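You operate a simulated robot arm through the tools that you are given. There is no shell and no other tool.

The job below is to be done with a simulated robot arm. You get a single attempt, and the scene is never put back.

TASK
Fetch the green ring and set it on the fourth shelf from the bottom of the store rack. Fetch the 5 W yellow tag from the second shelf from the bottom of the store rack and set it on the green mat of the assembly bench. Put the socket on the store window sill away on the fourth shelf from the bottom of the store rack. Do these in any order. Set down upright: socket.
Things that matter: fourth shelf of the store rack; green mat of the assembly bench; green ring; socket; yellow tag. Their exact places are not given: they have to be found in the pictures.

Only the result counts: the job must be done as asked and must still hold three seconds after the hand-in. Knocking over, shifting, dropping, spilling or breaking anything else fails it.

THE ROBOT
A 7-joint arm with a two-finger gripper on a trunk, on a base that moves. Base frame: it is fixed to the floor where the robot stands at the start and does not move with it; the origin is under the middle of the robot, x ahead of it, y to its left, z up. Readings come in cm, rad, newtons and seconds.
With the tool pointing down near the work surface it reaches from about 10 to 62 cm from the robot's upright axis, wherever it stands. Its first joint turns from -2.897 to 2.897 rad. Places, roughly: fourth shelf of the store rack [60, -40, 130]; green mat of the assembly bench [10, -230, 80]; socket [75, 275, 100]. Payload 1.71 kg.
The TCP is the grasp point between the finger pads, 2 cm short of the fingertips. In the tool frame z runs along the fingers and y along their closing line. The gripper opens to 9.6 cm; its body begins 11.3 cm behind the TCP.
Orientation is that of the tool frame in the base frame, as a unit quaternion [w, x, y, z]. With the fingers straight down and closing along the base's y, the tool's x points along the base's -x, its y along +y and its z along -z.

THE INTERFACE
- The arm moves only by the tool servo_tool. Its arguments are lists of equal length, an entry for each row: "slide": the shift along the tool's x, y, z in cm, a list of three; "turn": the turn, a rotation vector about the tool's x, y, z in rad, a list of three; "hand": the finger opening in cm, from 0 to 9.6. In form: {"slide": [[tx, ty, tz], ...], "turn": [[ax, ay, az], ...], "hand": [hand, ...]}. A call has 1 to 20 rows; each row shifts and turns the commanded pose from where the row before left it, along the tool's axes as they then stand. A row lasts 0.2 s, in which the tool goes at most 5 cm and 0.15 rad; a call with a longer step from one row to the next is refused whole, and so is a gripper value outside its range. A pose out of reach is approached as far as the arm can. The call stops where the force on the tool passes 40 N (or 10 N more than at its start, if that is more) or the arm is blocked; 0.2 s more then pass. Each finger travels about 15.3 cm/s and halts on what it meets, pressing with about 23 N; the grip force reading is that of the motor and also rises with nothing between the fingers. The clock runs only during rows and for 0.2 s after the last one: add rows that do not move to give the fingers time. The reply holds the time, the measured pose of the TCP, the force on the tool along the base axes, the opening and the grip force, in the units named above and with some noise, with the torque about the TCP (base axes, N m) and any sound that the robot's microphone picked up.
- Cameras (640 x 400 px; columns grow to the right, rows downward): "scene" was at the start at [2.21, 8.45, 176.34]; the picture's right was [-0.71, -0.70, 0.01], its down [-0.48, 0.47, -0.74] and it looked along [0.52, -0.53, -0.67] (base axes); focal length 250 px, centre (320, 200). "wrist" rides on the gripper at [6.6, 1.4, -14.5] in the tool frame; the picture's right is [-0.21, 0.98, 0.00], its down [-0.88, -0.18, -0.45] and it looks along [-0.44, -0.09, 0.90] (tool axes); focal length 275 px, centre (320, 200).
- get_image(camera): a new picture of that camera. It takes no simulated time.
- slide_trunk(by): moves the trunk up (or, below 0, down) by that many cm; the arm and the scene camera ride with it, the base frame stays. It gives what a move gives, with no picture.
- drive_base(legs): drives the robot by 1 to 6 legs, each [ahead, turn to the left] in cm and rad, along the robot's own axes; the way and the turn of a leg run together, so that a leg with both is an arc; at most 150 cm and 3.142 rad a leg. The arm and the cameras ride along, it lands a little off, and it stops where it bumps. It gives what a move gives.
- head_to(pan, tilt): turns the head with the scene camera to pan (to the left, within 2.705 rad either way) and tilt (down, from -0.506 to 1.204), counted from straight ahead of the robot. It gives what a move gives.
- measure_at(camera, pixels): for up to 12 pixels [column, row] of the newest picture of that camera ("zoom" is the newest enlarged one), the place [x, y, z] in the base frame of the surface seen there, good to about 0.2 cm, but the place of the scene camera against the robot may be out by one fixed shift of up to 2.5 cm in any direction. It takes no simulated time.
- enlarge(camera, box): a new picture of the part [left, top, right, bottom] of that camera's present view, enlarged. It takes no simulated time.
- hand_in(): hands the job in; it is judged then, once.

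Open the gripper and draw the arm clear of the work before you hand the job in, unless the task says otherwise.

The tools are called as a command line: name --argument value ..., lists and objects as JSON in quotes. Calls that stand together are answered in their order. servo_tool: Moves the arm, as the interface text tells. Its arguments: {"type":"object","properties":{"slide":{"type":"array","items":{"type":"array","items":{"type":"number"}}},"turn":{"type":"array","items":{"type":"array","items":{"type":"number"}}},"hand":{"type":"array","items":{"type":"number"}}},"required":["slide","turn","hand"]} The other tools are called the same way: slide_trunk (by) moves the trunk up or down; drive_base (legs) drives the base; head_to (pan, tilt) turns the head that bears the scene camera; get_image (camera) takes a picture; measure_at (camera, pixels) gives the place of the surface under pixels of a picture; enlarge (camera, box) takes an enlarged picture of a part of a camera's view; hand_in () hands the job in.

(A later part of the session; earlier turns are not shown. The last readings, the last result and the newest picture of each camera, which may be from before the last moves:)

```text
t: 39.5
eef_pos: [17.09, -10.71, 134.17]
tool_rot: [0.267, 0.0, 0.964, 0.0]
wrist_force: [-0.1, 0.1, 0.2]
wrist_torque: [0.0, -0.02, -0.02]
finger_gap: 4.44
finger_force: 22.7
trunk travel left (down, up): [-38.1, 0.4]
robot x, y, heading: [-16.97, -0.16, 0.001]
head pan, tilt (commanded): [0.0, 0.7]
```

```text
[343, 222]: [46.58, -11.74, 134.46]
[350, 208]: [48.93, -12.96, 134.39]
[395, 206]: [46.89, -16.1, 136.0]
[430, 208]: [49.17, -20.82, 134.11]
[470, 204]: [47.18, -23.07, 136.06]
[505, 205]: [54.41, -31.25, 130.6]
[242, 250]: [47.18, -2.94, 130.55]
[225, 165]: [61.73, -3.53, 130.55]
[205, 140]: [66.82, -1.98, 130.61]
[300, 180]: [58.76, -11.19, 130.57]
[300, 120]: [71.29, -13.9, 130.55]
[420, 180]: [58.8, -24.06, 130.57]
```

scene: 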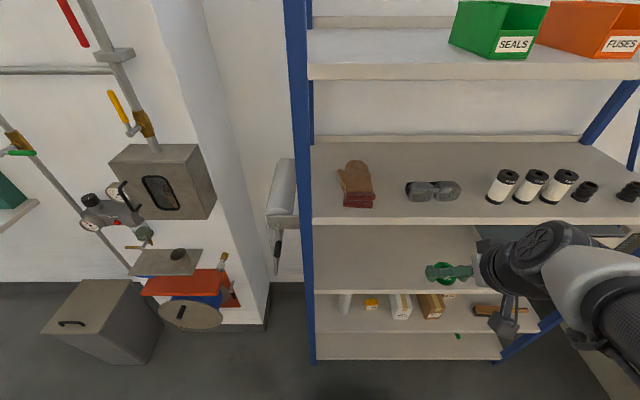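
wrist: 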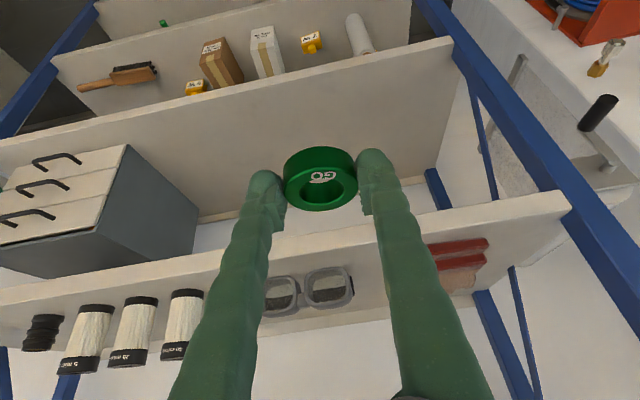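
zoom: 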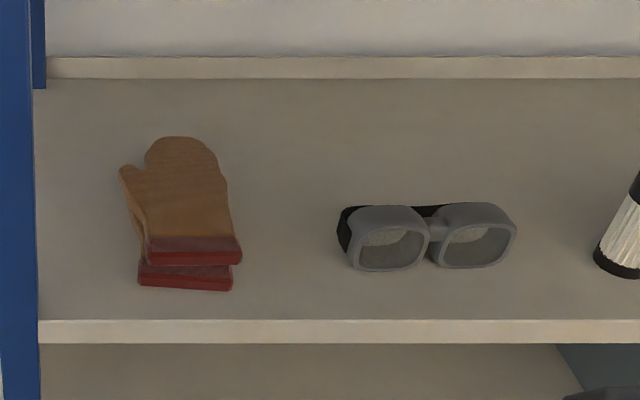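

The goggles end near x≈50, and there is a clear front pocket between gloves and goggles. I choose ring spot (42, -7) near the front, and move there at z≈134 first.

servo_tool --slide '[[-2.964, 0.529, 1.779], [-2.964, 0.529, 1.779], [-2.964, 0.529, 1.779], [-2.964, 0.529, 1.779], [-2.964, 0.529, 1.779], [-2.964, 0.529, 1.779], [-2.964, 0.529, 1.779], [0, 0, 0], [0, 0, 0]]' --turn '[[0, 0, 0], [0, 0, 0], [0, 0, 0], [0, 0, 0], [0, 0, 0], [0, 0, 0], [0, 0, 0], [0, 0, 0], [0, 0, 0]]' --hand '[3.0, 3.0, 3.0, 3.0, 3.0, 3.0, 3.0, 3.0, 3.0]'

get_image --camera "wrist"

get_image --camera "scene"

```text
t: 41.5
eef_pos: [41.39, -7.02, 134.12]
tool_rot: [0.267, -0.001, 0.964, 0.0]
wrist_force: [1.5, -0.3, -0.6]
wrist_torque: [-0.01, 0.01, -0.01]
finger_gap: 4.41
finger_force: 23.0
trunk travel left (down, up): [-38.1, 0.4]
robot x, y, heading: [-16.79, 0.12, -0.003]
head pan, tilt (commanded): [0.0, 0.7]
```

```text
taken
```

wrist: 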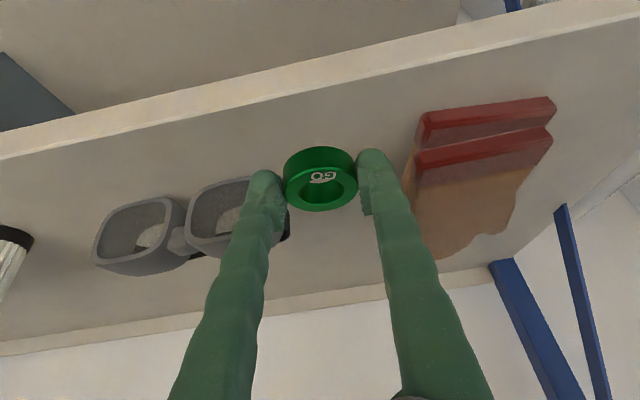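

```text
taken
```

scene: 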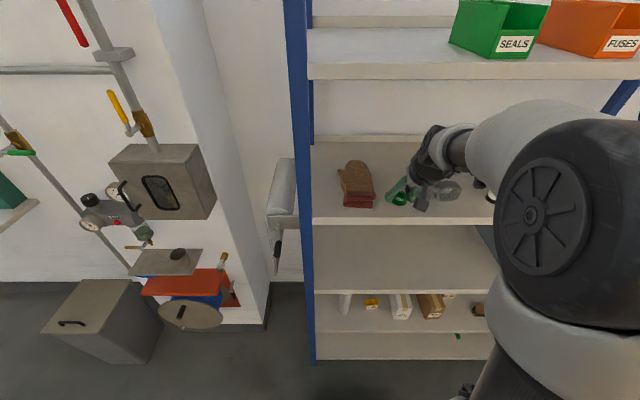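

I measure the neighbours in the wrist view: glove corner (418,160), goggles edge (288,235), shelf edge, before lowering.

measure_at --camera "wrist" --pixels '[[424, 120], [418, 165], [412, 190], [288, 238], [240, 182], [190, 195], [330, 110], [330, 130], [318, 210], [318, 150], [390, 140], [300, 95]]'

```text
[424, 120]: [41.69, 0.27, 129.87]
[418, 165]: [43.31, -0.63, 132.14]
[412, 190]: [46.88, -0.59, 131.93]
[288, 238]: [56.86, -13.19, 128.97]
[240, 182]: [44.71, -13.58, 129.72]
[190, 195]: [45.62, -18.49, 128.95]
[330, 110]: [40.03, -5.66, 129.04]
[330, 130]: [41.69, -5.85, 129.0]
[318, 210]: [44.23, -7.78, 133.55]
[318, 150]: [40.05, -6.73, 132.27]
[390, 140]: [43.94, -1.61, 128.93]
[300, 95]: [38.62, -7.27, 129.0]
```

Shelf is at z=129.0, ring bottom about 131.7. I lower 2.65 cm slowly.

servo_tool --slide '[[0.5, 0, 0.84], [0.5, 0, 0.84], [0.36, 0, 0.59], [0, 0, 0], [0, 0, 0]]' --turn '[[0, 0, 0], [0, 0, 0], [0, 0, 0], [0, 0, 0], [0, 0, 0]]' --hand '[3.0, 3.0, 3.0, 3.0, 3.0]'

get_image --camera "wrist"

```text
t: 42.7
eef_pos: [41.36, -7.0, 131.37]
tool_rot: [0.268, 0.0, 0.964, 0.0]
wrist_force: [0.1, -0.3, -0.3]
wrist_torque: [-0.01, 0.01, 0.01]
finger_gap: 4.44
finger_force: 23.2
trunk travel left (down, up): [-38.1, 0.4]
robot x, y, heading: [-17.02, -0.57, -0.002]
head pan, tilt (commanded): [0.0, 0.7]
```

```text
taken
```

wrist: 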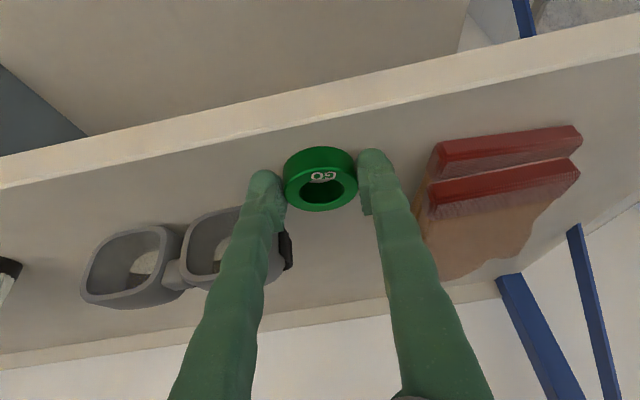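

The ring is at the shelf (TCP z 131.37). I open to 5.8 cm slowly, then look.

servo_tool --slide '[[0, 0, 0], [0, 0, 0], [0, 0, 0], [0, 0, 0]]' --turn '[[0, 0, 0], [0, 0, 0], [0, 0, 0], [0, 0, 0]]' --hand '[4.6, 5.2, 5.8, 5.8]'

get_image --camera "wrist"

```text
t: 43.7
eef_pos: [41.24, -7.07, 131.48]
tool_rot: [0.267, 0.0, 0.964, 0.0]
wrist_force: [1.3, 0.0, -0.2]
wrist_torque: [-0.02, -0.01, 0.03]
finger_gap: 5.8
finger_force: 0.1
trunk travel left (down, up): [-38.1, 0.4]
robot x, y, heading: [-16.93, -0.25, 0.001]
head pan, tilt (commanded): [0.0, 0.7]
```

```text
taken
```

wrist: 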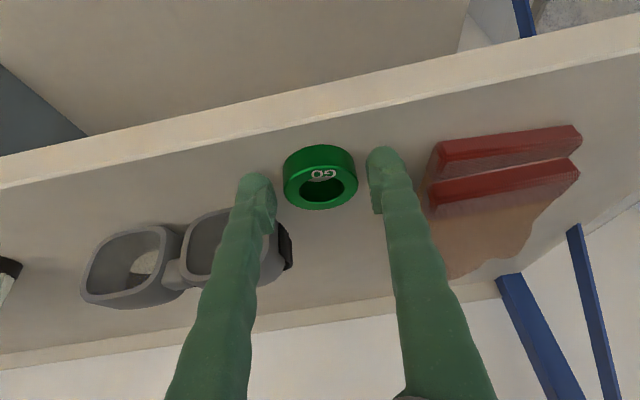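

The ring rests on the shelf, free of the fingers. I withdraw along the tool axis 6 cm and then straight back.

servo_tool --slide '[[0, 0, -2], [0, 0, -2], [0, 0, -2], [2.9, 0, -1.73], [2.9, 0, -1.73], [2.9, 0, -1.73], [2.9, 0, -1.73], [2.9, 0, -1.73], [2.9, 0, -1.73], [0, 0, 0]]' --turn '[[0, 0, 0], [0, 0, 0], [0, 0, 0], [0, 0, 0], [0, 0, 0], [0, 0, 0], [0, 0, 0], [0, 0, 0], [0, 0, 0], [0, 0, 0]]' --hand '[5.8, 5.8, 5.8, 5.8, 5.8, 5.8, 5.8, 5.8, 5.8, 5.8]'

get_image --camera "scene"

get_image --camera "wrist"

```text
t: 45.9
eef_pos: [18.07, -7.08, 136.51]
tool_rot: [0.267, 0.0, 0.964, 0.0]
wrist_force: [0.5, 0.0, 0.1]
wrist_torque: [-0.01, 0.0, 0.01]
finger_gap: 5.79
finger_force: 0.1
trunk travel left (down, up): [-38.1, 0.4]
robot x, y, heading: [-16.65, -0.1, 0.001]
head pan, tilt (commanded): [0.0, 0.7]
```

```text
taken
```

scene: 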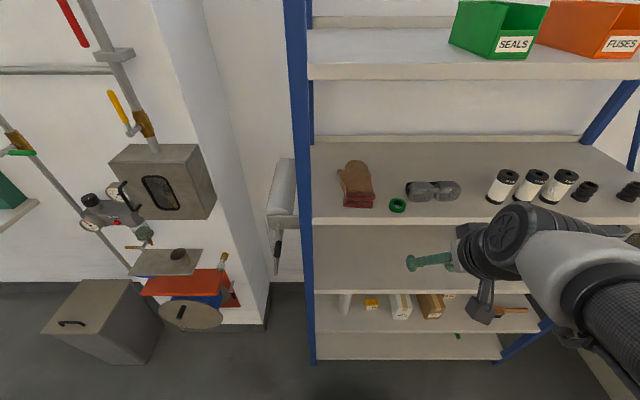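

```text
taken
```

wrist: 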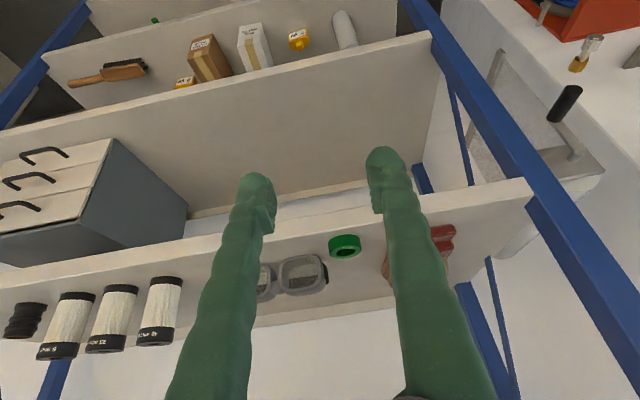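

The ring now sits on the fourth shelf at about (397,205) in the scene view. Next is the tag: I lower the trunk 38 cm with the arm held in front of the rack and look again.

slide_trunk --by -38.1

servo_tool --slide '[[0, 0, 0], [0, 0, 0], [0, 0, 0], [0, 0, 0], [0, 0, 0], [0, 0, 0]]' --turn '[[0, -0.122, 0], [0, -0.122, 0], [0, -0.122, 0], [0.0965, 0, 0.0754], [0.0965, 0, 0.0754], [0, 0, 0]]' --hand '[3.0, 3.0, 3.0, 3.0, 3.0, 3.0]'

get_image --camera "scene"

get_image --camera "wrist"

```text
t: 49.6
eef_pos: [17.8, -7.07, 98.61]
tool_rot: [0.267, 0.0, 0.964, 0.001]
wrist_force: [0.5, -0.6, -0.1]
wrist_torque: [-0.01, -0.01, 0.01]
finger_gap: 5.77
finger_force: 0.1
trunk travel left (down, up): [0.0, 38.5]
robot x, y, heading: [-16.91, -0.61, -0.002]
head pan, tilt (commanded): [0.0, 0.7]
```

```text
t: 51.0
eef_pos: [19.33, -7.78, 101.39]
tool_rot: [0.433, 0.11, 0.893, -0.052]
wrist_force: [0.1, 0.3, -1.8]
wrist_torque: [-0.01, -0.03, -0.06]
finger_gap: 3.0
finger_force: 0.0
out of reach, approached as far as the arm can: row 3, 4
trunk travel left (down, up): [0.0, 38.5]
robot x, y, heading: [-17.04, -0.11, -0.001]
head pan, tilt (commanded): [0.0, 0.7]
```

```text
taken
```

scene: 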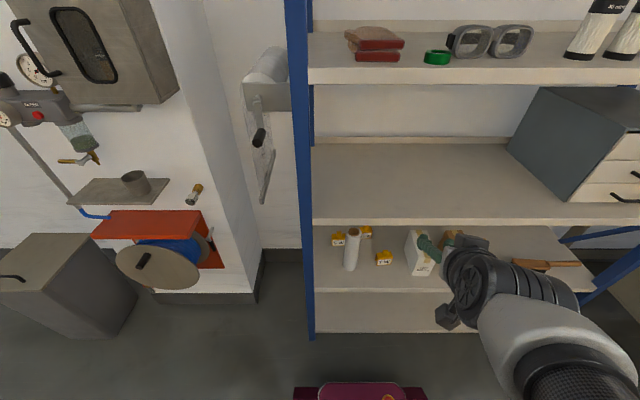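

```text
taken
```

wrist: 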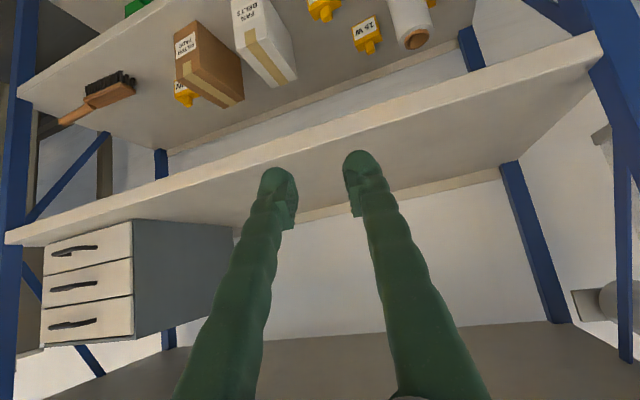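

The tool is oriented as wanted (38° down, 14° yaw right), though it lagged in position. I move to a pre-approach point in front of the rack at about (28, 15, 85), on the line that passes left of the roll.

servo_tool --slide '[[1.375, 3.006, 1.61], [1.375, 3.006, 1.61], [1.375, 3.006, 1.61], [1.375, 3.006, 1.61], [1.375, 3.006, 1.61], [1.375, 3.006, 1.61], [1.375, 3.006, 1.61], [1.375, 3.006, 1.61], [0, 0, 0], [0, 0, 0]]' --turn '[[0, 0, 0], [0, 0, 0], [0, 0, 0], [0, 0, 0], [0, 0, 0], [0, 0, 0], [0, 0, 0], [0, 0, 0], [0, 0, 0], [0, 0, 0]]' --hand '[3.0, 3.0, 3.0, 3.0, 3.0, 3.0, 3.0, 3.0, 3.0, 3.0]'

get_image --camera "scene"

get_image --camera "wrist"

```text
t: 51.6
eef_pos: [20.35, 4.2, 100.94]
tool_rot: [0.454, 0.024, 0.891, 0.0]
wrist_force: [0.2, -0.8, 0.1]
wrist_torque: [0.03, 0.05, 0.01]
finger_gap: 3.0
finger_force: 0.0
out of reach, approached as far as the arm can: row 1, 2
trunk travel left (down, up): [0.0, 38.5]
robot x, y, heading: [-16.71, -0.0, -0.006]
head pan, tilt (commanded): [0.0, 0.7]
stopped in row 2: the arm was blocked; the commanded pose is now the measured one
```

```text
taken
```

scene: 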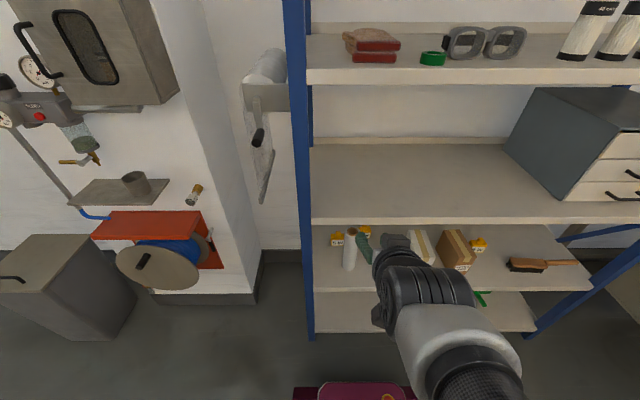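

```text
taken
```

wrist: 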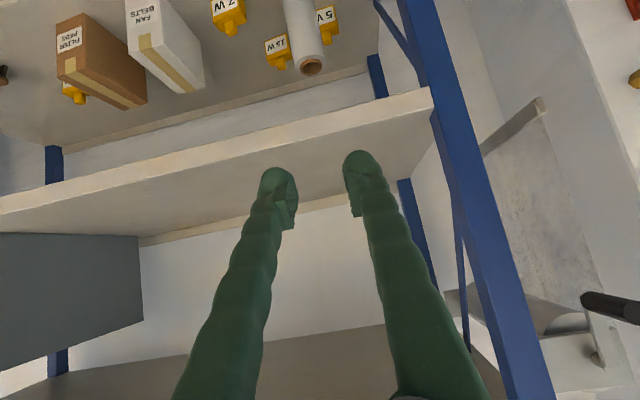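

The arm hit a limit because the wrist is too close to the body here. I'll back off, and re-approach with the robot itself turned 14° right and farther away, so the arm works extended in its own plane.

drive_base --legs '[[-45, 0]]'

head_to --pan 0.8 --tilt 0.7

get_image --camera "scene"

measure_at --camera "scene" --pixels '[[320, 300], [320, 250], [200, 250], [420, 250], [450, 280], [380, 220], [500, 250], [150, 200]]'

```text
t: 54.4
eef_pos: [-25.43, 5.11, 101.8]
tool_rot: [0.466, 0.01, 0.885, 0.001]
wrist_force: [0.7, 0.1, 0.3]
wrist_torque: [-0.01, -0.03, -0.01]
finger_gap: 2.96
finger_force: 0.1
trunk travel left (down, up): [0.0, 38.5]
robot x, y, heading: [-62.22, 0.11, 0.002]
head pan, tilt (commanded): [0.0, 0.7]
```

```text
t: 55.6
eef_pos: [-24.32, 6.28, 101.44]
tool_rot: [0.462, -0.005, 0.887, 0.012]
wrist_force: [-0.2, -0.3, 0.0]
wrist_torque: [-0.02, 0.02, 0.01]
finger_gap: 2.99
finger_force: 0.1
trunk travel left (down, up): [0.0, 38.5]
robot x, y, heading: [-61.95, 0.57, 0.002]
head pan, tilt (commanded): [0.799, 0.7]
```

```text
taken
```

scene: 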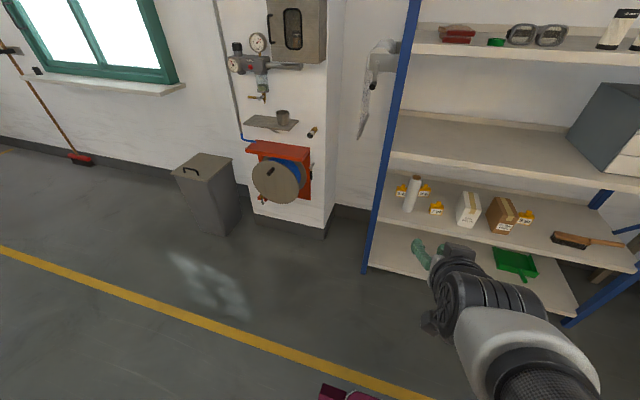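

```text
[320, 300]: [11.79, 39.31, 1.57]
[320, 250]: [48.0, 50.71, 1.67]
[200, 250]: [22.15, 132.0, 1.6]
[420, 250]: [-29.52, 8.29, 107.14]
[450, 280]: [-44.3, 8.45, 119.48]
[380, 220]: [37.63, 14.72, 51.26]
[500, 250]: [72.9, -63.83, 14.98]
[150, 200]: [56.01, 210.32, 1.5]
```

Free floor lies ahead. I extend the arm forward and down in this open space to about 73 cm ahead at z≈71 to check that the posture is reachable.

servo_tool --slide '[[0.375, -0.5, 3.825], [0.375, -0.5, 3.825], [0.375, -0.5, 3.825], [0.375, -0.5, 3.825], [0.375, -0.5, 3.825], [0.375, -0.5, 3.825], [0.375, -0.5, 3.825], [0.375, -0.5, 3.825], [0.375, -0.5, 3.825], [0.375, -0.5, 3.825], [0.375, -0.5, 3.825], [0.375, -0.5, 3.825], [0, 0, 0]]' --turn '[[0.0021, 0.0045, 0.0015], [0.0021, 0.0045, 0.0015], [0.0021, 0.0045, 0.0015], [0.0021, 0.0045, 0.0015], [0.0021, 0.0045, 0.0015], [0.0021, 0.0045, 0.0015], [0.0021, 0.0045, 0.0015], [0.0021, 0.0045, 0.0015], [0.0021, 0.0045, 0.0015], [0.0021, 0.0045, 0.0015], [0.0021, 0.0045, 0.0015], [0.0021, 0.0045, 0.0015], [0, 0, 0]]' --hand '[3.0, 3.0, 3.0, 3.0, 3.0, 3.0, 3.0, 3.0, 3.0, 3.0, 3.0, 3.0, 3.0]'

```text
t: 58.4
eef_pos: [10.61, -1.75, 70.46]
tool_rot: [0.434, 0.024, 0.901, -0.006]
wrist_force: [-0.4, 0.3, -0.8]
wrist_torque: [0.02, 0.02, 0.03]
finger_gap: 3.02
finger_force: 0.0
out of reach, approached as far as the arm can: row 1
trunk travel left (down, up): [0.0, 38.5]
robot x, y, heading: [-61.67, 0.48, -0.001]
head pan, tilt (commanded): [0.799, 0.7]
```

Reachable with pitch 38.7°. I test the final posture: 4.5 cm further and 9.5 cm lower.

servo_tool --slide '[[1.54, 0, 3.15], [1.54, 0, 3.15], [1.54, 0, 3.15], [0, 0, 0], [0, 0, 0]]' --turn '[[0, 0, 0], [0, 0, 0], [0, 0, 0], [0, 0, 0], [0, 0, 0]]' --hand '[3.0, 3.0, 3.0, 3.0, 3.0]'

head_to --pan 0.0 --tilt 0.7

get_image --camera "scene"

get_image --camera "wrist"

```text
t: 59.6
eef_pos: [15.19, -1.67, 60.97]
tool_rot: [0.434, 0.024, 0.901, -0.007]
wrist_force: [-0.1, -0.9, -0.4]
wrist_torque: [-0.01, 0.02, -0.05]
finger_gap: 3.01
finger_force: 0.0
trunk travel left (down, up): [0.0, 38.5]
robot x, y, heading: [-61.67, 0.38, -0.0]
head pan, tilt (commanded): [0.799, 0.7]
```

```text
t: 60.7
eef_pos: [14.98, -1.73, 60.9]
tool_rot: [0.434, 0.024, 0.901, -0.006]
wrist_force: [0.0, 0.1, 0.0]
wrist_torque: [-0.02, 0.02, 0.02]
finger_gap: 3.01
finger_force: 0.1
trunk travel left (down, up): [0.0, 38.5]
robot x, y, heading: [-62.17, 0.19, 0.003]
head pan, tilt (commanded): [0.0, 0.7]
```

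```text
taken
```

scene: 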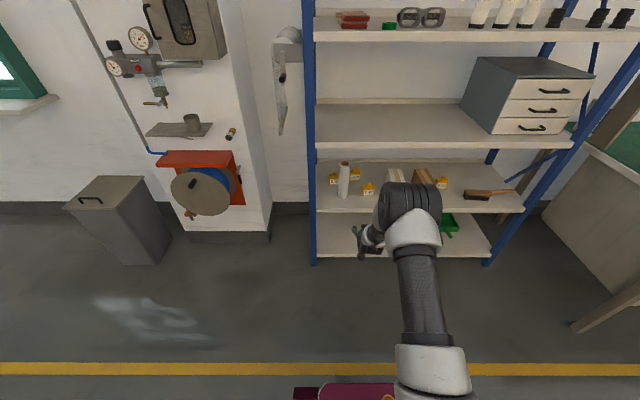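

```text
taken
```

wrist: 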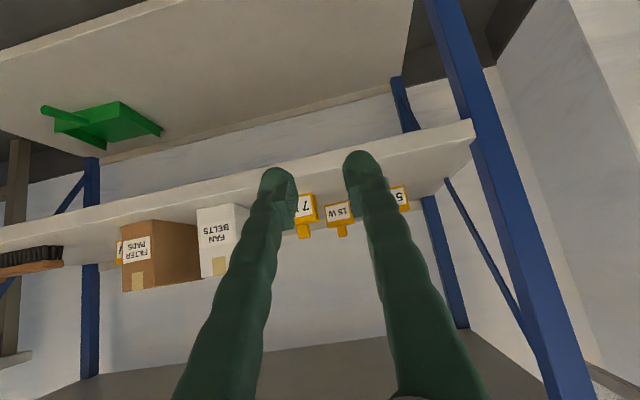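

The final posture works (77 cm out, z 61). Before turning the base I measure the bin and wall equipment on the left to keep the extended arm clear of them.

measure_at --camera "scene" --pixels '[[128, 264], [70, 205], [168, 235], [110, 210], [205, 200], [185, 215], [240, 238], [188, 236], [268, 232], [300, 120], [284, 100], [40, 110]]'

```text
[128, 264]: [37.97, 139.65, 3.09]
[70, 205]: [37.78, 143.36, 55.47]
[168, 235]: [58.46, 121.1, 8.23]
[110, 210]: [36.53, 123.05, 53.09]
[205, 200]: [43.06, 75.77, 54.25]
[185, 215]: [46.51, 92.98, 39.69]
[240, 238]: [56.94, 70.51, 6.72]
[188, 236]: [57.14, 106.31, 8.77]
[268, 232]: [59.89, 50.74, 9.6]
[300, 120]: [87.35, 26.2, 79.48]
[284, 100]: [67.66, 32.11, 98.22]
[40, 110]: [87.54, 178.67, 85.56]
```

The left side is clear for the sweep (bin at y>105, reel at y>70). I drive: turn left 1.106, ahead 39, turn right 1.35 to stand on the approach line about 30 cm short.

drive_base --legs '[[0, 1.106], [39, 0], [0, -1.35]]'

get_image --camera "wrist"

head_to --pan 0.0 --tilt 0.6

get_image --camera "scene"

```text
t: 70.6
eef_pos: [29.67, 13.38, 60.97]
tool_rot: [0.429, 0.141, 0.89, -0.063]
wrist_force: [1.3, 0.6, 0.3]
wrist_torque: [-0.02, 0.02, -0.02]
finger_gap: 3.0
finger_force: 0.1
trunk travel left (down, up): [0.0, 38.5]
robot x, y, heading: [-44.37, 35.78, -0.262]
head pan, tilt (commanded): [0.0, 0.7]
```

```text
taken
```

wrist: 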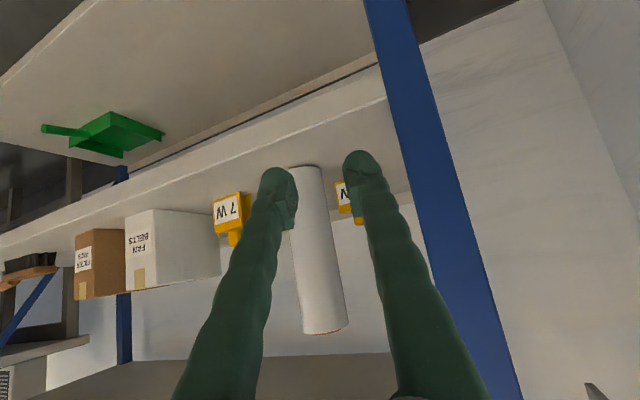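

```text
t: 71.2
eef_pos: [28.83, 13.64, 62.09]
tool_rot: [0.436, 0.141, 0.887, -0.064]
wrist_force: [-0.5, -0.3, 1.0]
wrist_torque: [0.04, 0.01, 0.01]
finger_gap: 3.01
finger_force: 0.0
trunk travel left (down, up): [0.0, 38.5]
robot x, y, heading: [-44.23, 35.54, -0.262]
head pan, tilt (commanded): [0.0, 0.6]
```

```text
taken
```

scene: 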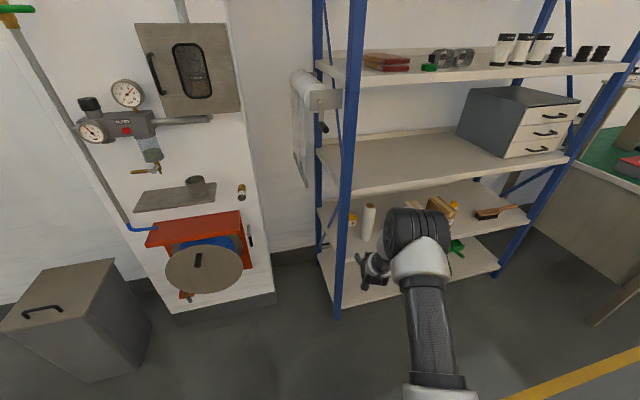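

I'm on the line: the roll is at (315,250) and the 5 W tag at (348,200) in the wrist view. I measure tag, roll and post with the wrist camera.

enlarge --camera "wrist" --box '[270, 150, 430, 250]'

measure_at --camera "wrist" --pixels '[[295, 200], [318, 200], [300, 300], [325, 325], [342, 310], [340, 190], [347, 205], [342, 200], [358, 221], [410, 150], [398, 150], [400, 60]]'

```text
4.00 times, centred on (350, 200) of wrist
```

zoom: 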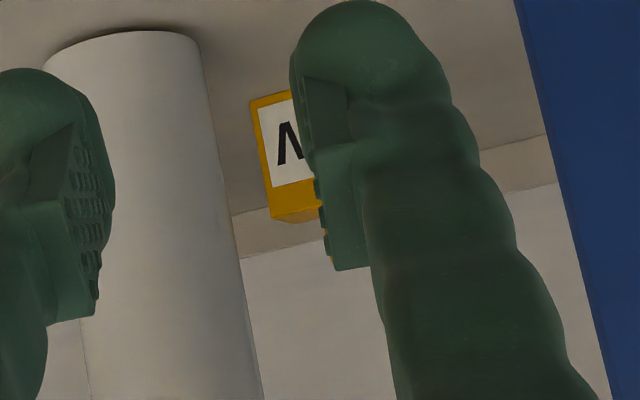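

```text
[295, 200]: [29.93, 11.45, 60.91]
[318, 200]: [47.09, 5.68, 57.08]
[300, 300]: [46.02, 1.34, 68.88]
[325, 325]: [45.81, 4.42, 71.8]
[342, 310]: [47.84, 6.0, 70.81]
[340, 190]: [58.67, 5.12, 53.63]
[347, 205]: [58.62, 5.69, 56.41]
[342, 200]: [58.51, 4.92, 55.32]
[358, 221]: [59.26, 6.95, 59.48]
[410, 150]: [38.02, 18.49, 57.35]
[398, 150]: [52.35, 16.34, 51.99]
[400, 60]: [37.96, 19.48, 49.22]
```

The right finger hides the tag, so I open the fingers wide here in free space to see the tag and roll clearly.

servo_tool --slide '[[0, 0, 0], [0, 0, 0], [0, 0, 0]]' --turn '[[0, 0, 0], [0, 0, 0], [0, 0, 0]]' --hand '[9.6, 9.6, 9.6]'

get_image --camera "wrist"

enlarge --camera "wrist" --box '[270, 150, 430, 250]'

```text
t: 72.0
eef_pos: [28.77, 13.62, 62.1]
tool_rot: [0.436, 0.141, 0.886, -0.064]
wrist_force: [1.0, 0.1, 0.5]
wrist_torque: [0.01, -0.02, 0.02]
finger_gap: 9.57
finger_force: 0.0
trunk travel left (down, up): [0.0, 38.5]
robot x, y, heading: [-43.96, 35.79, -0.259]
head pan, tilt (commanded): [0.0, 0.6]
```

```text
taken
```

wrist: 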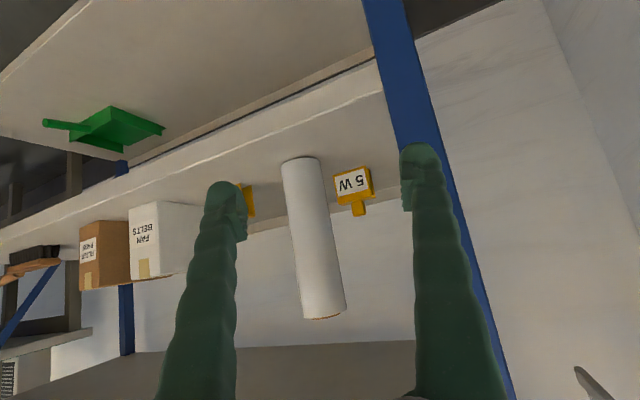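

```text
4.00 times, centred on (350, 200) of wrist
```

zoom: 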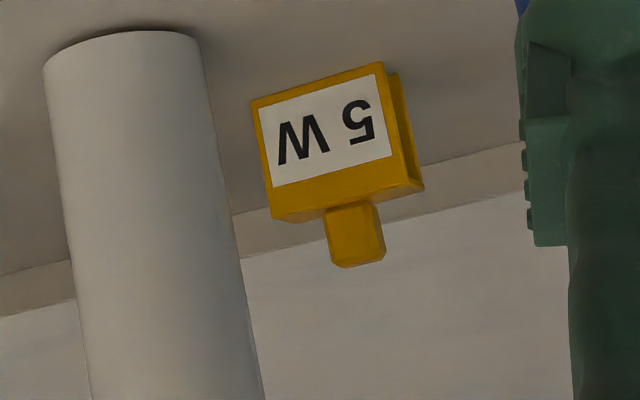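

Now the 5 W tag is fully visible. I measure its corners and knob plus the roll edge in this zoom.

measure_at --camera "zoom" --pixels '[[258, 110], [275, 210], [384, 72], [408, 175], [420, 185], [330, 225], [340, 262], [376, 210], [380, 250], [355, 235], [208, 130], [235, 260]]'

measure_at --camera "wrist" --pixels '[[345, 305], [320, 316], [302, 310], [318, 200], [376, 60], [402, 100], [365, 20]]'

```text
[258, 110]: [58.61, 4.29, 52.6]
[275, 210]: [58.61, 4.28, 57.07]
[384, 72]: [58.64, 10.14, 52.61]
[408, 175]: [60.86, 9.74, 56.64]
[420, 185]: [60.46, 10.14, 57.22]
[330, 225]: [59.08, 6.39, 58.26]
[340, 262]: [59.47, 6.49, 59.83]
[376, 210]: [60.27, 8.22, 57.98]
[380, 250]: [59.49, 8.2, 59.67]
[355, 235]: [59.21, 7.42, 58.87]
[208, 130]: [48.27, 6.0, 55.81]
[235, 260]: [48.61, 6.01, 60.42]
```

```text
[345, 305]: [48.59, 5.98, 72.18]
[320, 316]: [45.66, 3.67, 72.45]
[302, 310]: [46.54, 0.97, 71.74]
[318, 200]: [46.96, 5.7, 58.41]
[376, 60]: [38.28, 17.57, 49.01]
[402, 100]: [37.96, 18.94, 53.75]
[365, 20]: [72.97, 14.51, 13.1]
```

Tag knob centre is about (60.05, 7.3), z 57.3 to 59.95; roll is centred near (48.4, 3.2) with radius 2.8. I set the yaw to 13°, close the fingers to 3 cm and shift 2 cm left so that driving ahead keeps the tool clear of the roll.

servo_tool --slide '[[0, 0.98, 0], [0, 0.98, 0], [0, 0, 0], [0, 0, 0]]' --turn '[[-0.0607, 0, -0.0471], [0, 0, 0], [0, 0, 0], [0, 0, 0]]' --hand '[6.0, 3.0, 3.0, 3.0]'

```text
t: 73.0
eef_pos: [29.31, 15.53, 62.1]
tool_rot: [0.438, 0.106, 0.891, -0.047]
wrist_force: [-0.3, -0.3, 0.4]
wrist_torque: [-0.02, 0.03, 0.0]
finger_gap: 2.98
finger_force: 0.1
trunk travel left (down, up): [0.0, 38.5]
robot x, y, heading: [-43.76, 35.24, -0.262]
head pan, tilt (commanded): [0.0, 0.6]
```

Orientation is right (yaw 12.9°, pitch 37.7°). I drive ahead 12 cm along heading -15° and check.

drive_base --legs '[[12, 0]]'

get_image --camera "wrist"

get_image --camera "scene"

```text
t: 74.3
eef_pos: [40.89, 12.63, 62.18]
tool_rot: [0.438, 0.106, 0.891, -0.047]
wrist_force: [0.2, -0.5, 0.1]
wrist_torque: [0.02, 0.0, 0.0]
finger_gap: 3.03
finger_force: 0.1
trunk travel left (down, up): [0.0, 38.5]
robot x, y, heading: [-32.54, 32.67, -0.256]
head pan, tilt (commanded): [0.0, 0.6]
```

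```text
taken
```

wrist: 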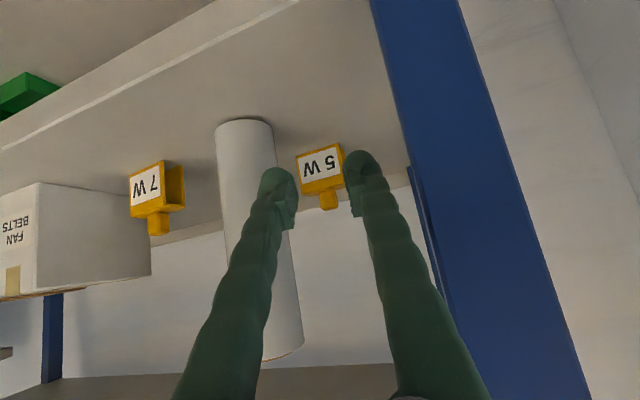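

```text
taken
```

scene: 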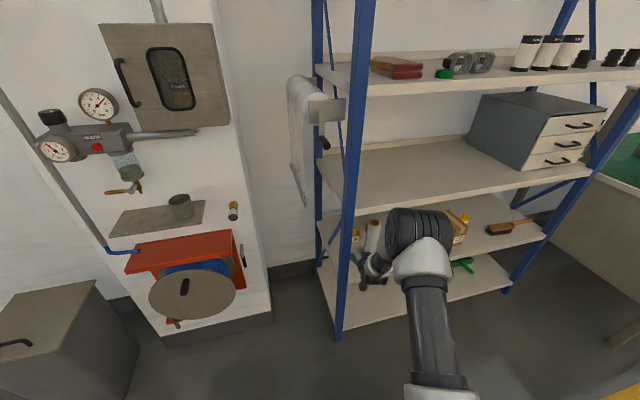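

The tag is between the fingers at (320,170) and the roll left of the left finger. I re-measure both from here.

enlarge --camera "wrist" --box '[200, 110, 400, 235]'

measure_at --camera "wrist" --pixels '[[272, 140], [276, 155], [220, 150], [245, 160], [295, 300], [299, 185], [340, 148], [344, 160], [322, 200], [336, 200], [328, 205], [400, 120]]'

```text
3.20 times, centred on (300, 172) of wrist
```

zoom: 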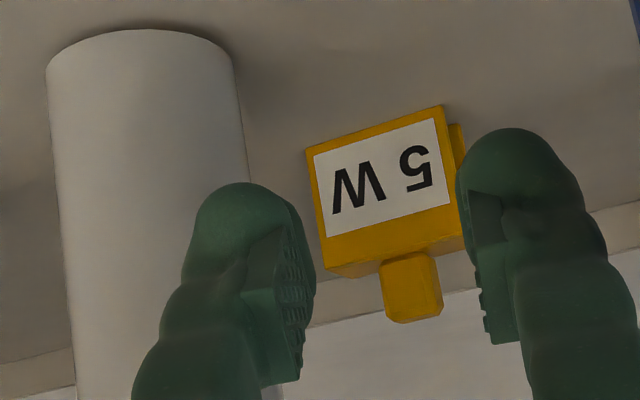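

```text
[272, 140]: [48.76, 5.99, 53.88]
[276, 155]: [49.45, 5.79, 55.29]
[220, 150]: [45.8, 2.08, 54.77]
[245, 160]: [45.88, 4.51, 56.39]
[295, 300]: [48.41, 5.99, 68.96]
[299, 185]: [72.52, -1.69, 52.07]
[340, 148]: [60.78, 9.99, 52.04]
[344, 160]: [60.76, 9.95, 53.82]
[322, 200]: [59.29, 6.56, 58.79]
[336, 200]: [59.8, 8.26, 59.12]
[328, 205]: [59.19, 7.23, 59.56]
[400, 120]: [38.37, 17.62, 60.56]
```

Everything is consistent, with about 1 cm clearance to the roll. I drive another 11.5 cm ahead.

drive_base --legs '[[11.5, 0]]'

get_image --camera "wrist"

get_image --camera "scene"

```text
t: 75.6
eef_pos: [51.09, 9.62, 63.26]
tool_rot: [0.445, 0.106, 0.888, -0.048]
wrist_force: [0.0, -0.5, 0.0]
wrist_torque: [-0.04, 0.0, 0.01]
finger_gap: 3.02
finger_force: 0.0
trunk travel left (down, up): [0.0, 38.5]
robot x, y, heading: [-21.45, 29.53, -0.258]
head pan, tilt (commanded): [0.0, 0.6]
```

```text
taken
```

wrist: 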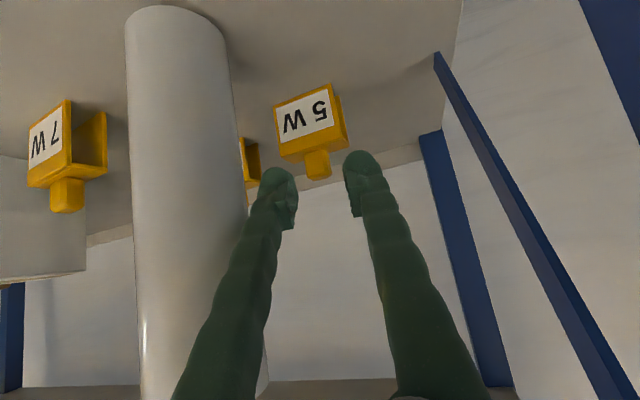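

```text
taken
```

scene: 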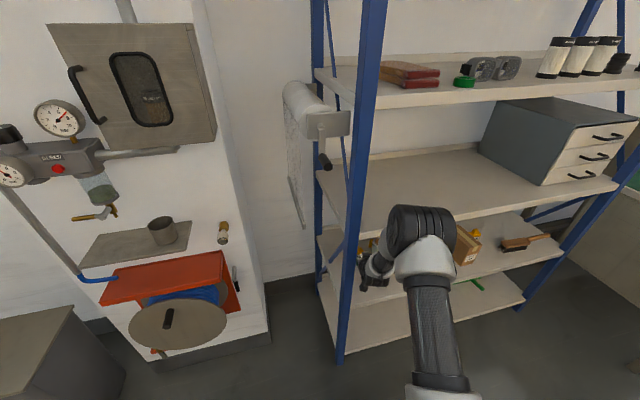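

The fingers are past the roll's front, at (51.1, 9.6, 63.3). I advance by the arm 4 cm horizontally and check.

servo_tool --slide '[[-1.246, -0.031, 1.664], [-1.246, -0.031, 1.664], [0, 0, 0], [0, 0, 0]]' --turn '[[0, 0, 0], [0, 0, 0], [0, 0, 0], [0, 0, 0]]' --hand '[3.0, 3.0, 3.0, 3.0]'

get_image --camera "wrist"

```text
t: 76.6
eef_pos: [54.22, 9.18, 64.48]
tool_rot: [0.452, 0.105, 0.884, -0.049]
wrist_force: [-0.6, -0.5, 0.6]
wrist_torque: [-0.02, -0.01, -0.03]
finger_gap: 2.98
finger_force: 0.0
trunk travel left (down, up): [0.0, 38.5]
robot x, y, heading: [-21.45, 29.56, -0.261]
head pan, tilt (commanded): [0.0, 0.6]
```

```text
taken
```

wrist: 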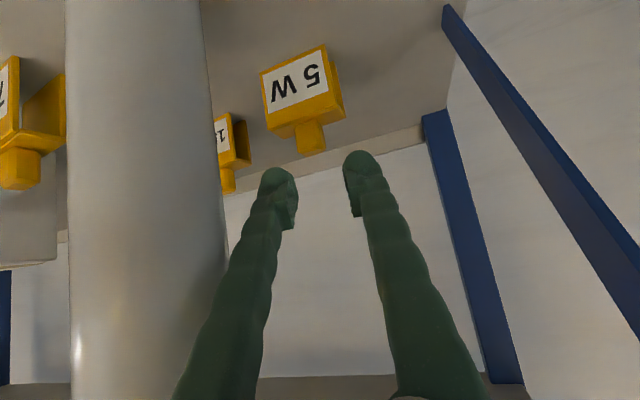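

The tool rose a bit to z 64.5 with pitch slackening. I hold still for a second to see whether it settles.

servo_tool --slide '[[0, 0, 0], [0, 0, 0], [0, 0, 0], [0, 0, 0], [0, 0, 0]]' --turn '[[0, 0, 0], [0, 0, 0], [0, 0, 0], [0, 0, 0], [0, 0, 0]]' --hand '[3.0, 3.0, 3.0, 3.0, 3.0]'

```text
t: 77.8
eef_pos: [54.34, 9.01, 64.56]
tool_rot: [0.452, 0.105, 0.884, -0.048]
wrist_force: [-0.3, 0.1, -0.1]
wrist_torque: [0.0, 0.01, 0.01]
finger_gap: 2.99
finger_force: 0.1
trunk travel left (down, up): [0.0, 38.5]
robot x, y, heading: [-21.42, 29.63, -0.264]
head pan, tilt (commanded): [0.0, 0.6]
```

It is steady at (54.3, 9.0, 64.6), pitch 36°. I move on toward the knob: about 4.8 forward, 1.4 right, 2 down.

servo_tool --slide '[[-0.438, -0.104, 1.741], [-0.438, -0.104, 1.741], [-0.438, -0.104, 1.741], [0, 0, 0], [0, 0, 0]]' --turn '[[0, 0, 0], [0, 0, 0], [0, 0, 0], [0, 0, 0], [0, 0, 0]]' --hand '[3.0, 3.0, 3.0, 3.0, 3.0]'

get_image --camera "wrist"

```text
t: 79.0
eef_pos: [59.09, 7.5, 62.58]
tool_rot: [0.452, 0.105, 0.884, -0.048]
wrist_force: [1.0, -0.8, 0.4]
wrist_torque: [0.0, 0.01, -0.02]
finger_gap: 3.01
finger_force: 0.2
trunk travel left (down, up): [0.0, 38.5]
robot x, y, heading: [-21.52, 29.62, -0.261]
head pan, tilt (commanded): [0.0, 0.6]
```

```text
taken
```

wrist: 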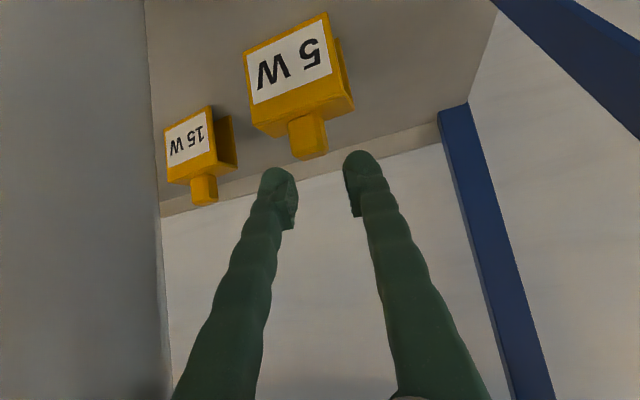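

The arm is at (59.1, 7.5, 62.6), the roll just at the left in view. I measure the knob again for the final lateral correction.

enlarge --camera "wrist" --box '[230, 80, 400, 230]'

measure_at --camera "wrist" --pixels '[[290, 130], [325, 122], [308, 140], [300, 156], [318, 156], [308, 125], [276, 190], [291, 200], [350, 190], [362, 165], [100, 300], [150, 350]]'

```text
2.67 times, centred on (315, 155) of wrist
```

zoom: 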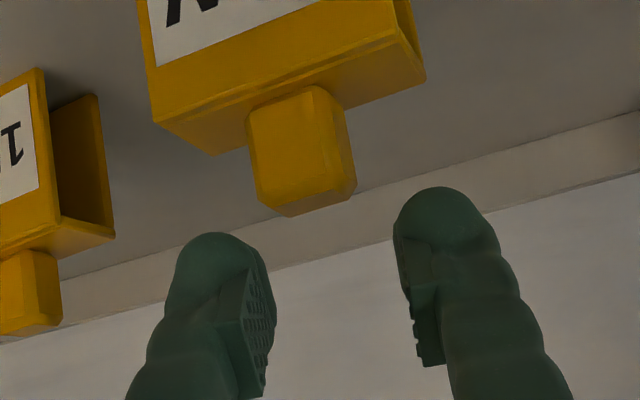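

```text
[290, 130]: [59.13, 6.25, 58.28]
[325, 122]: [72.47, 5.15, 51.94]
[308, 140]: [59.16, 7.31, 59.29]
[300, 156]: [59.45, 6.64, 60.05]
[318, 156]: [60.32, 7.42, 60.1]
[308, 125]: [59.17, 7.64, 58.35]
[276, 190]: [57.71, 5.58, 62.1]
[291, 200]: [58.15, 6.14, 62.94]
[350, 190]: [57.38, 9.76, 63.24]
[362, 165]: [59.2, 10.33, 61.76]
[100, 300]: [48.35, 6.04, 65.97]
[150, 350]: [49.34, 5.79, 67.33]
```

Lateral alignment is within 0.1 cm. I open slightly to 3.8 cm and descend 2.7 cm so the pads straddle the knob.

servo_tool --slide '[[0, 0, 0], [0.728, -0.009, 0.527], [0.728, -0.009, 0.527], [0.728, -0.009, 0.527], [0, 0, 0], [0, 0, 0]]' --turn '[[0, 0, 0], [0, 0, 0], [0, 0, 0], [0, 0, 0], [0, 0, 0], [0, 0, 0]]' --hand '[3.8, 3.8, 3.8, 3.8, 3.8, 3.8]'

get_image --camera "wrist"

```text
t: 80.4
eef_pos: [59.13, 7.6, 59.81]
tool_rot: [0.452, 0.106, 0.884, -0.049]
wrist_force: [-0.8, 0.0, -0.1]
wrist_torque: [0.02, -0.04, -0.03]
finger_gap: 3.79
finger_force: 0.0
trunk travel left (down, up): [0.0, 38.5]
robot x, y, heading: [-21.41, 29.86, -0.253]
head pan, tilt (commanded): [0.0, 0.6]
```

```text
taken
```

wrist: 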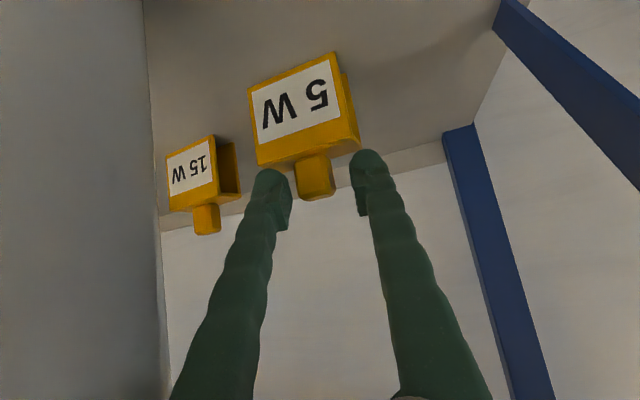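

The knob (316,178) is between the pads. I close the fingers.

servo_tool --slide '[[0, 0, 0], [0, 0, 0], [0, 0, 0], [0, 0, 0], [0, 0, 0]]' --turn '[[0, 0, 0], [0, 0, 0], [0, 0, 0], [0, 0, 0], [0, 0, 0]]' --hand '[2.6, 2.0, 1.4, 1.0, 1.0]'

get_image --camera "wrist"

```text
t: 81.6
eef_pos: [59.06, 7.58, 59.91]
tool_rot: [0.453, 0.105, 0.884, -0.048]
wrist_force: [0.5, -0.9, 0.9]
wrist_torque: [-0.07, -0.02, 0.02]
finger_gap: 2.04
finger_force: 23.0
trunk travel left (down, up): [0.0, 38.5]
robot x, y, heading: [-20.9, 29.59, -0.258]
head pan, tilt (commanded): [0.0, 0.6]
```

```text
taken
```

wrist: 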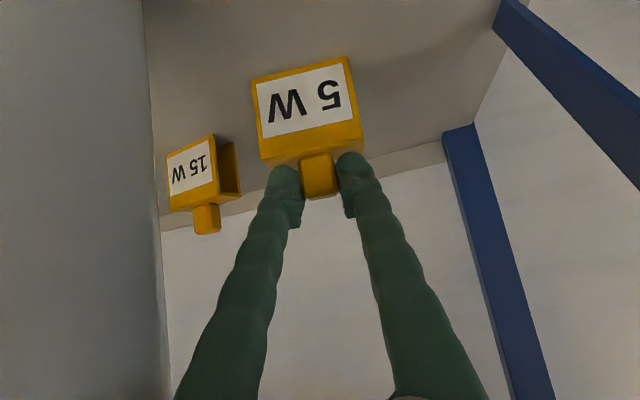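

The knob is gripped (gap 2.04, 23 N) and the tag aligned with the pads. I lift 2.5 cm straight up.

servo_tool --slide '[[-0.67, 0.01, -0.487], [-0.67, 0.01, -0.487], [-0.67, 0.01, -0.487], [0, 0, 0], [0, 0, 0]]' --turn '[[0, 0, 0], [0, 0, 0], [0, 0, 0], [0, 0, 0], [0, 0, 0]]' --hand '[1.0, 1.0, 1.0, 1.0, 1.0]'

get_image --camera "wrist"

```text
t: 82.8
eef_pos: [59.09, 7.64, 62.47]
tool_rot: [0.452, 0.106, 0.884, -0.049]
wrist_force: [0.5, 0.8, -0.2]
wrist_torque: [0.02, -0.03, 0.01]
finger_gap: 2.04
finger_force: 23.2
trunk travel left (down, up): [0.0, 38.5]
robot x, y, heading: [-21.37, 29.78, -0.256]
head pan, tilt (commanded): [0.0, 0.6]
```

```text
taken
```

wrist: 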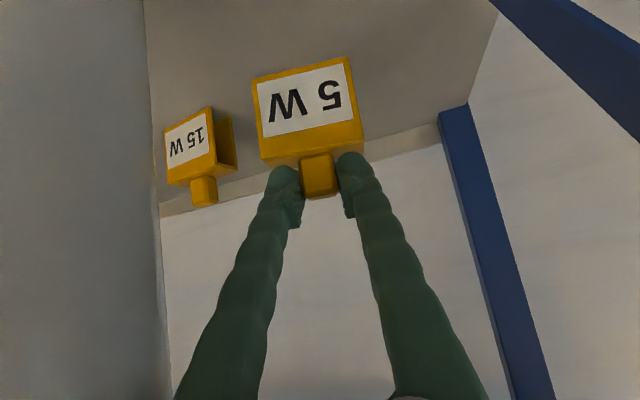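

The tag is lifted cleanly. I reverse the base 12 cm along the same line and check.

drive_base --legs '[[-12, 0]]'

get_image --camera "wrist"

```text
t: 84.0
eef_pos: [47.43, 10.55, 62.45]
tool_rot: [0.453, 0.105, 0.884, -0.048]
wrist_force: [-0.6, -0.2, -0.1]
wrist_torque: [0.0, 0.02, 0.0]
finger_gap: 2.03
finger_force: 22.9
trunk travel left (down, up): [0.0, 38.5]
robot x, y, heading: [-32.92, 32.82, -0.258]
head pan, tilt (commanded): [0.0, 0.6]
```

```text
taken
```

wrist: 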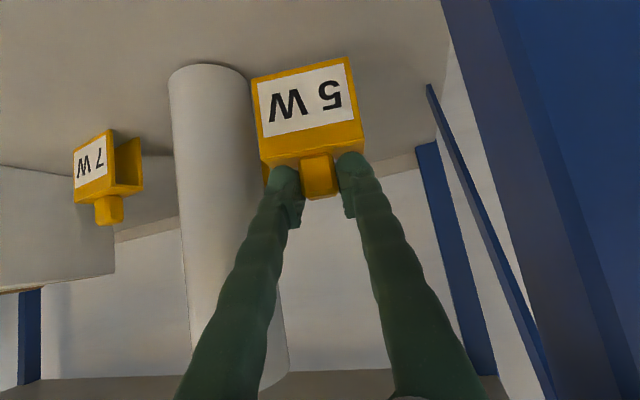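

The tag passed beside the roll without contact. I reverse another 30 cm to leave the rack.

drive_base --legs '[[-30, 0]]'

get_image --camera "scene"

get_image --camera "wrist"

```text
t: 86.2
eef_pos: [17.66, 18.7, 63.85]
tool_rot: [0.459, 0.104, 0.881, -0.05]
wrist_force: [0.8, 0.8, -0.1]
wrist_torque: [0.02, 0.0, -0.01]
finger_gap: 2.01
finger_force: 22.9
trunk travel left (down, up): [0.0, 38.5]
robot x, y, heading: [-62.01, 40.65, -0.258]
head pan, tilt (commanded): [0.0, 0.6]
```

```text
taken
```

scene: 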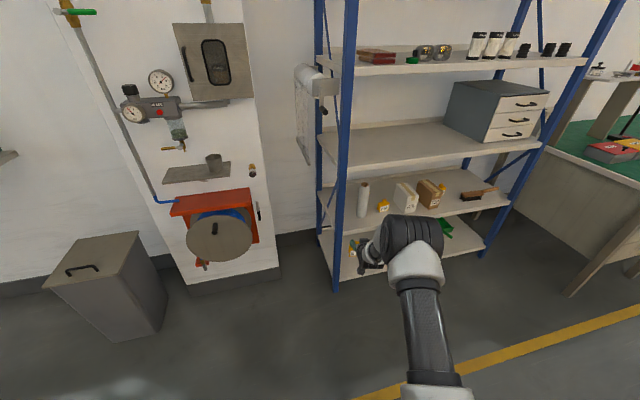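

```text
taken
```

wrist: 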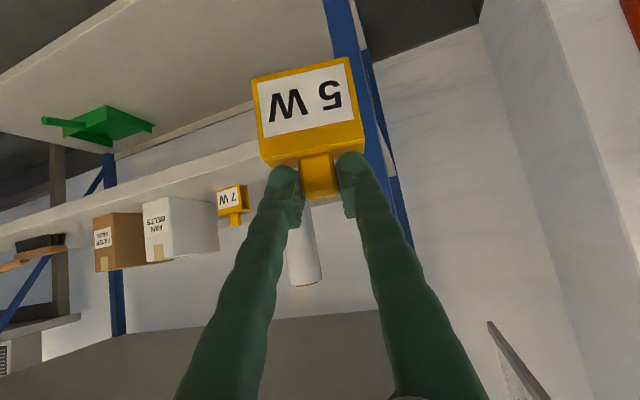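

The tag is out, and the roll and other tags still stand. I raise the trunk 38 cm, then turn right and drive along the aisle toward the bench, looking as I go.

slide_trunk --by 38

head_to --pan -1.3 --tilt 0.55

get_image --camera "scene"

measure_at --camera "scene" --pixels '[[320, 300], [320, 250], [320, 200], [400, 300], [420, 250], [250, 250], [250, 200], [450, 200], [400, 200], [360, 180]]'

```text
t: 89.8
eef_pos: [16.88, 18.92, 102.94]
tool_rot: [0.466, 0.104, 0.877, -0.051]
wrist_force: [-0.2, 0.8, -0.5]
wrist_torque: [0.01, 0.0, 0.02]
finger_gap: 2.07
finger_force: 22.7
trunk travel left (down, up): [-38.0, 0.5]
robot x, y, heading: [-61.69, 40.34, -0.26]
head pan, tilt (commanded): [0.0, 0.6]
```

```text
t: 91.3
eef_pos: [16.83, 18.85, 102.96]
tool_rot: [0.467, 0.103, 0.877, -0.05]
wrist_force: [-0.3, 0.7, 1.0]
wrist_torque: [-0.02, -0.02, -0.01]
finger_gap: 2.02
finger_force: 22.6
trunk travel left (down, up): [-38.0, 0.5]
robot x, y, heading: [-61.46, 40.42, -0.262]
head pan, tilt (commanded): [-1.3, 0.55]
```

```text
taken
```

scene: 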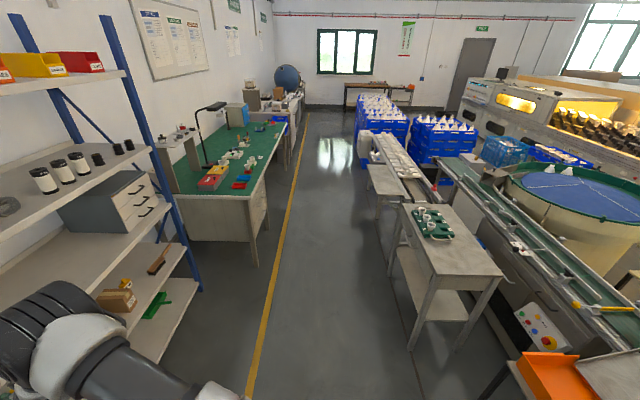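

```text
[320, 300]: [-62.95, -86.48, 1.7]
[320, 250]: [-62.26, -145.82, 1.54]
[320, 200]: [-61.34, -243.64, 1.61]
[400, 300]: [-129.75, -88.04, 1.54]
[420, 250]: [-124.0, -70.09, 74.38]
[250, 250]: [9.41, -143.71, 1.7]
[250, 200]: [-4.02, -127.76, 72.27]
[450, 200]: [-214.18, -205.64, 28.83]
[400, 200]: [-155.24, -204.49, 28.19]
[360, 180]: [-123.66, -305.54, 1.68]
```

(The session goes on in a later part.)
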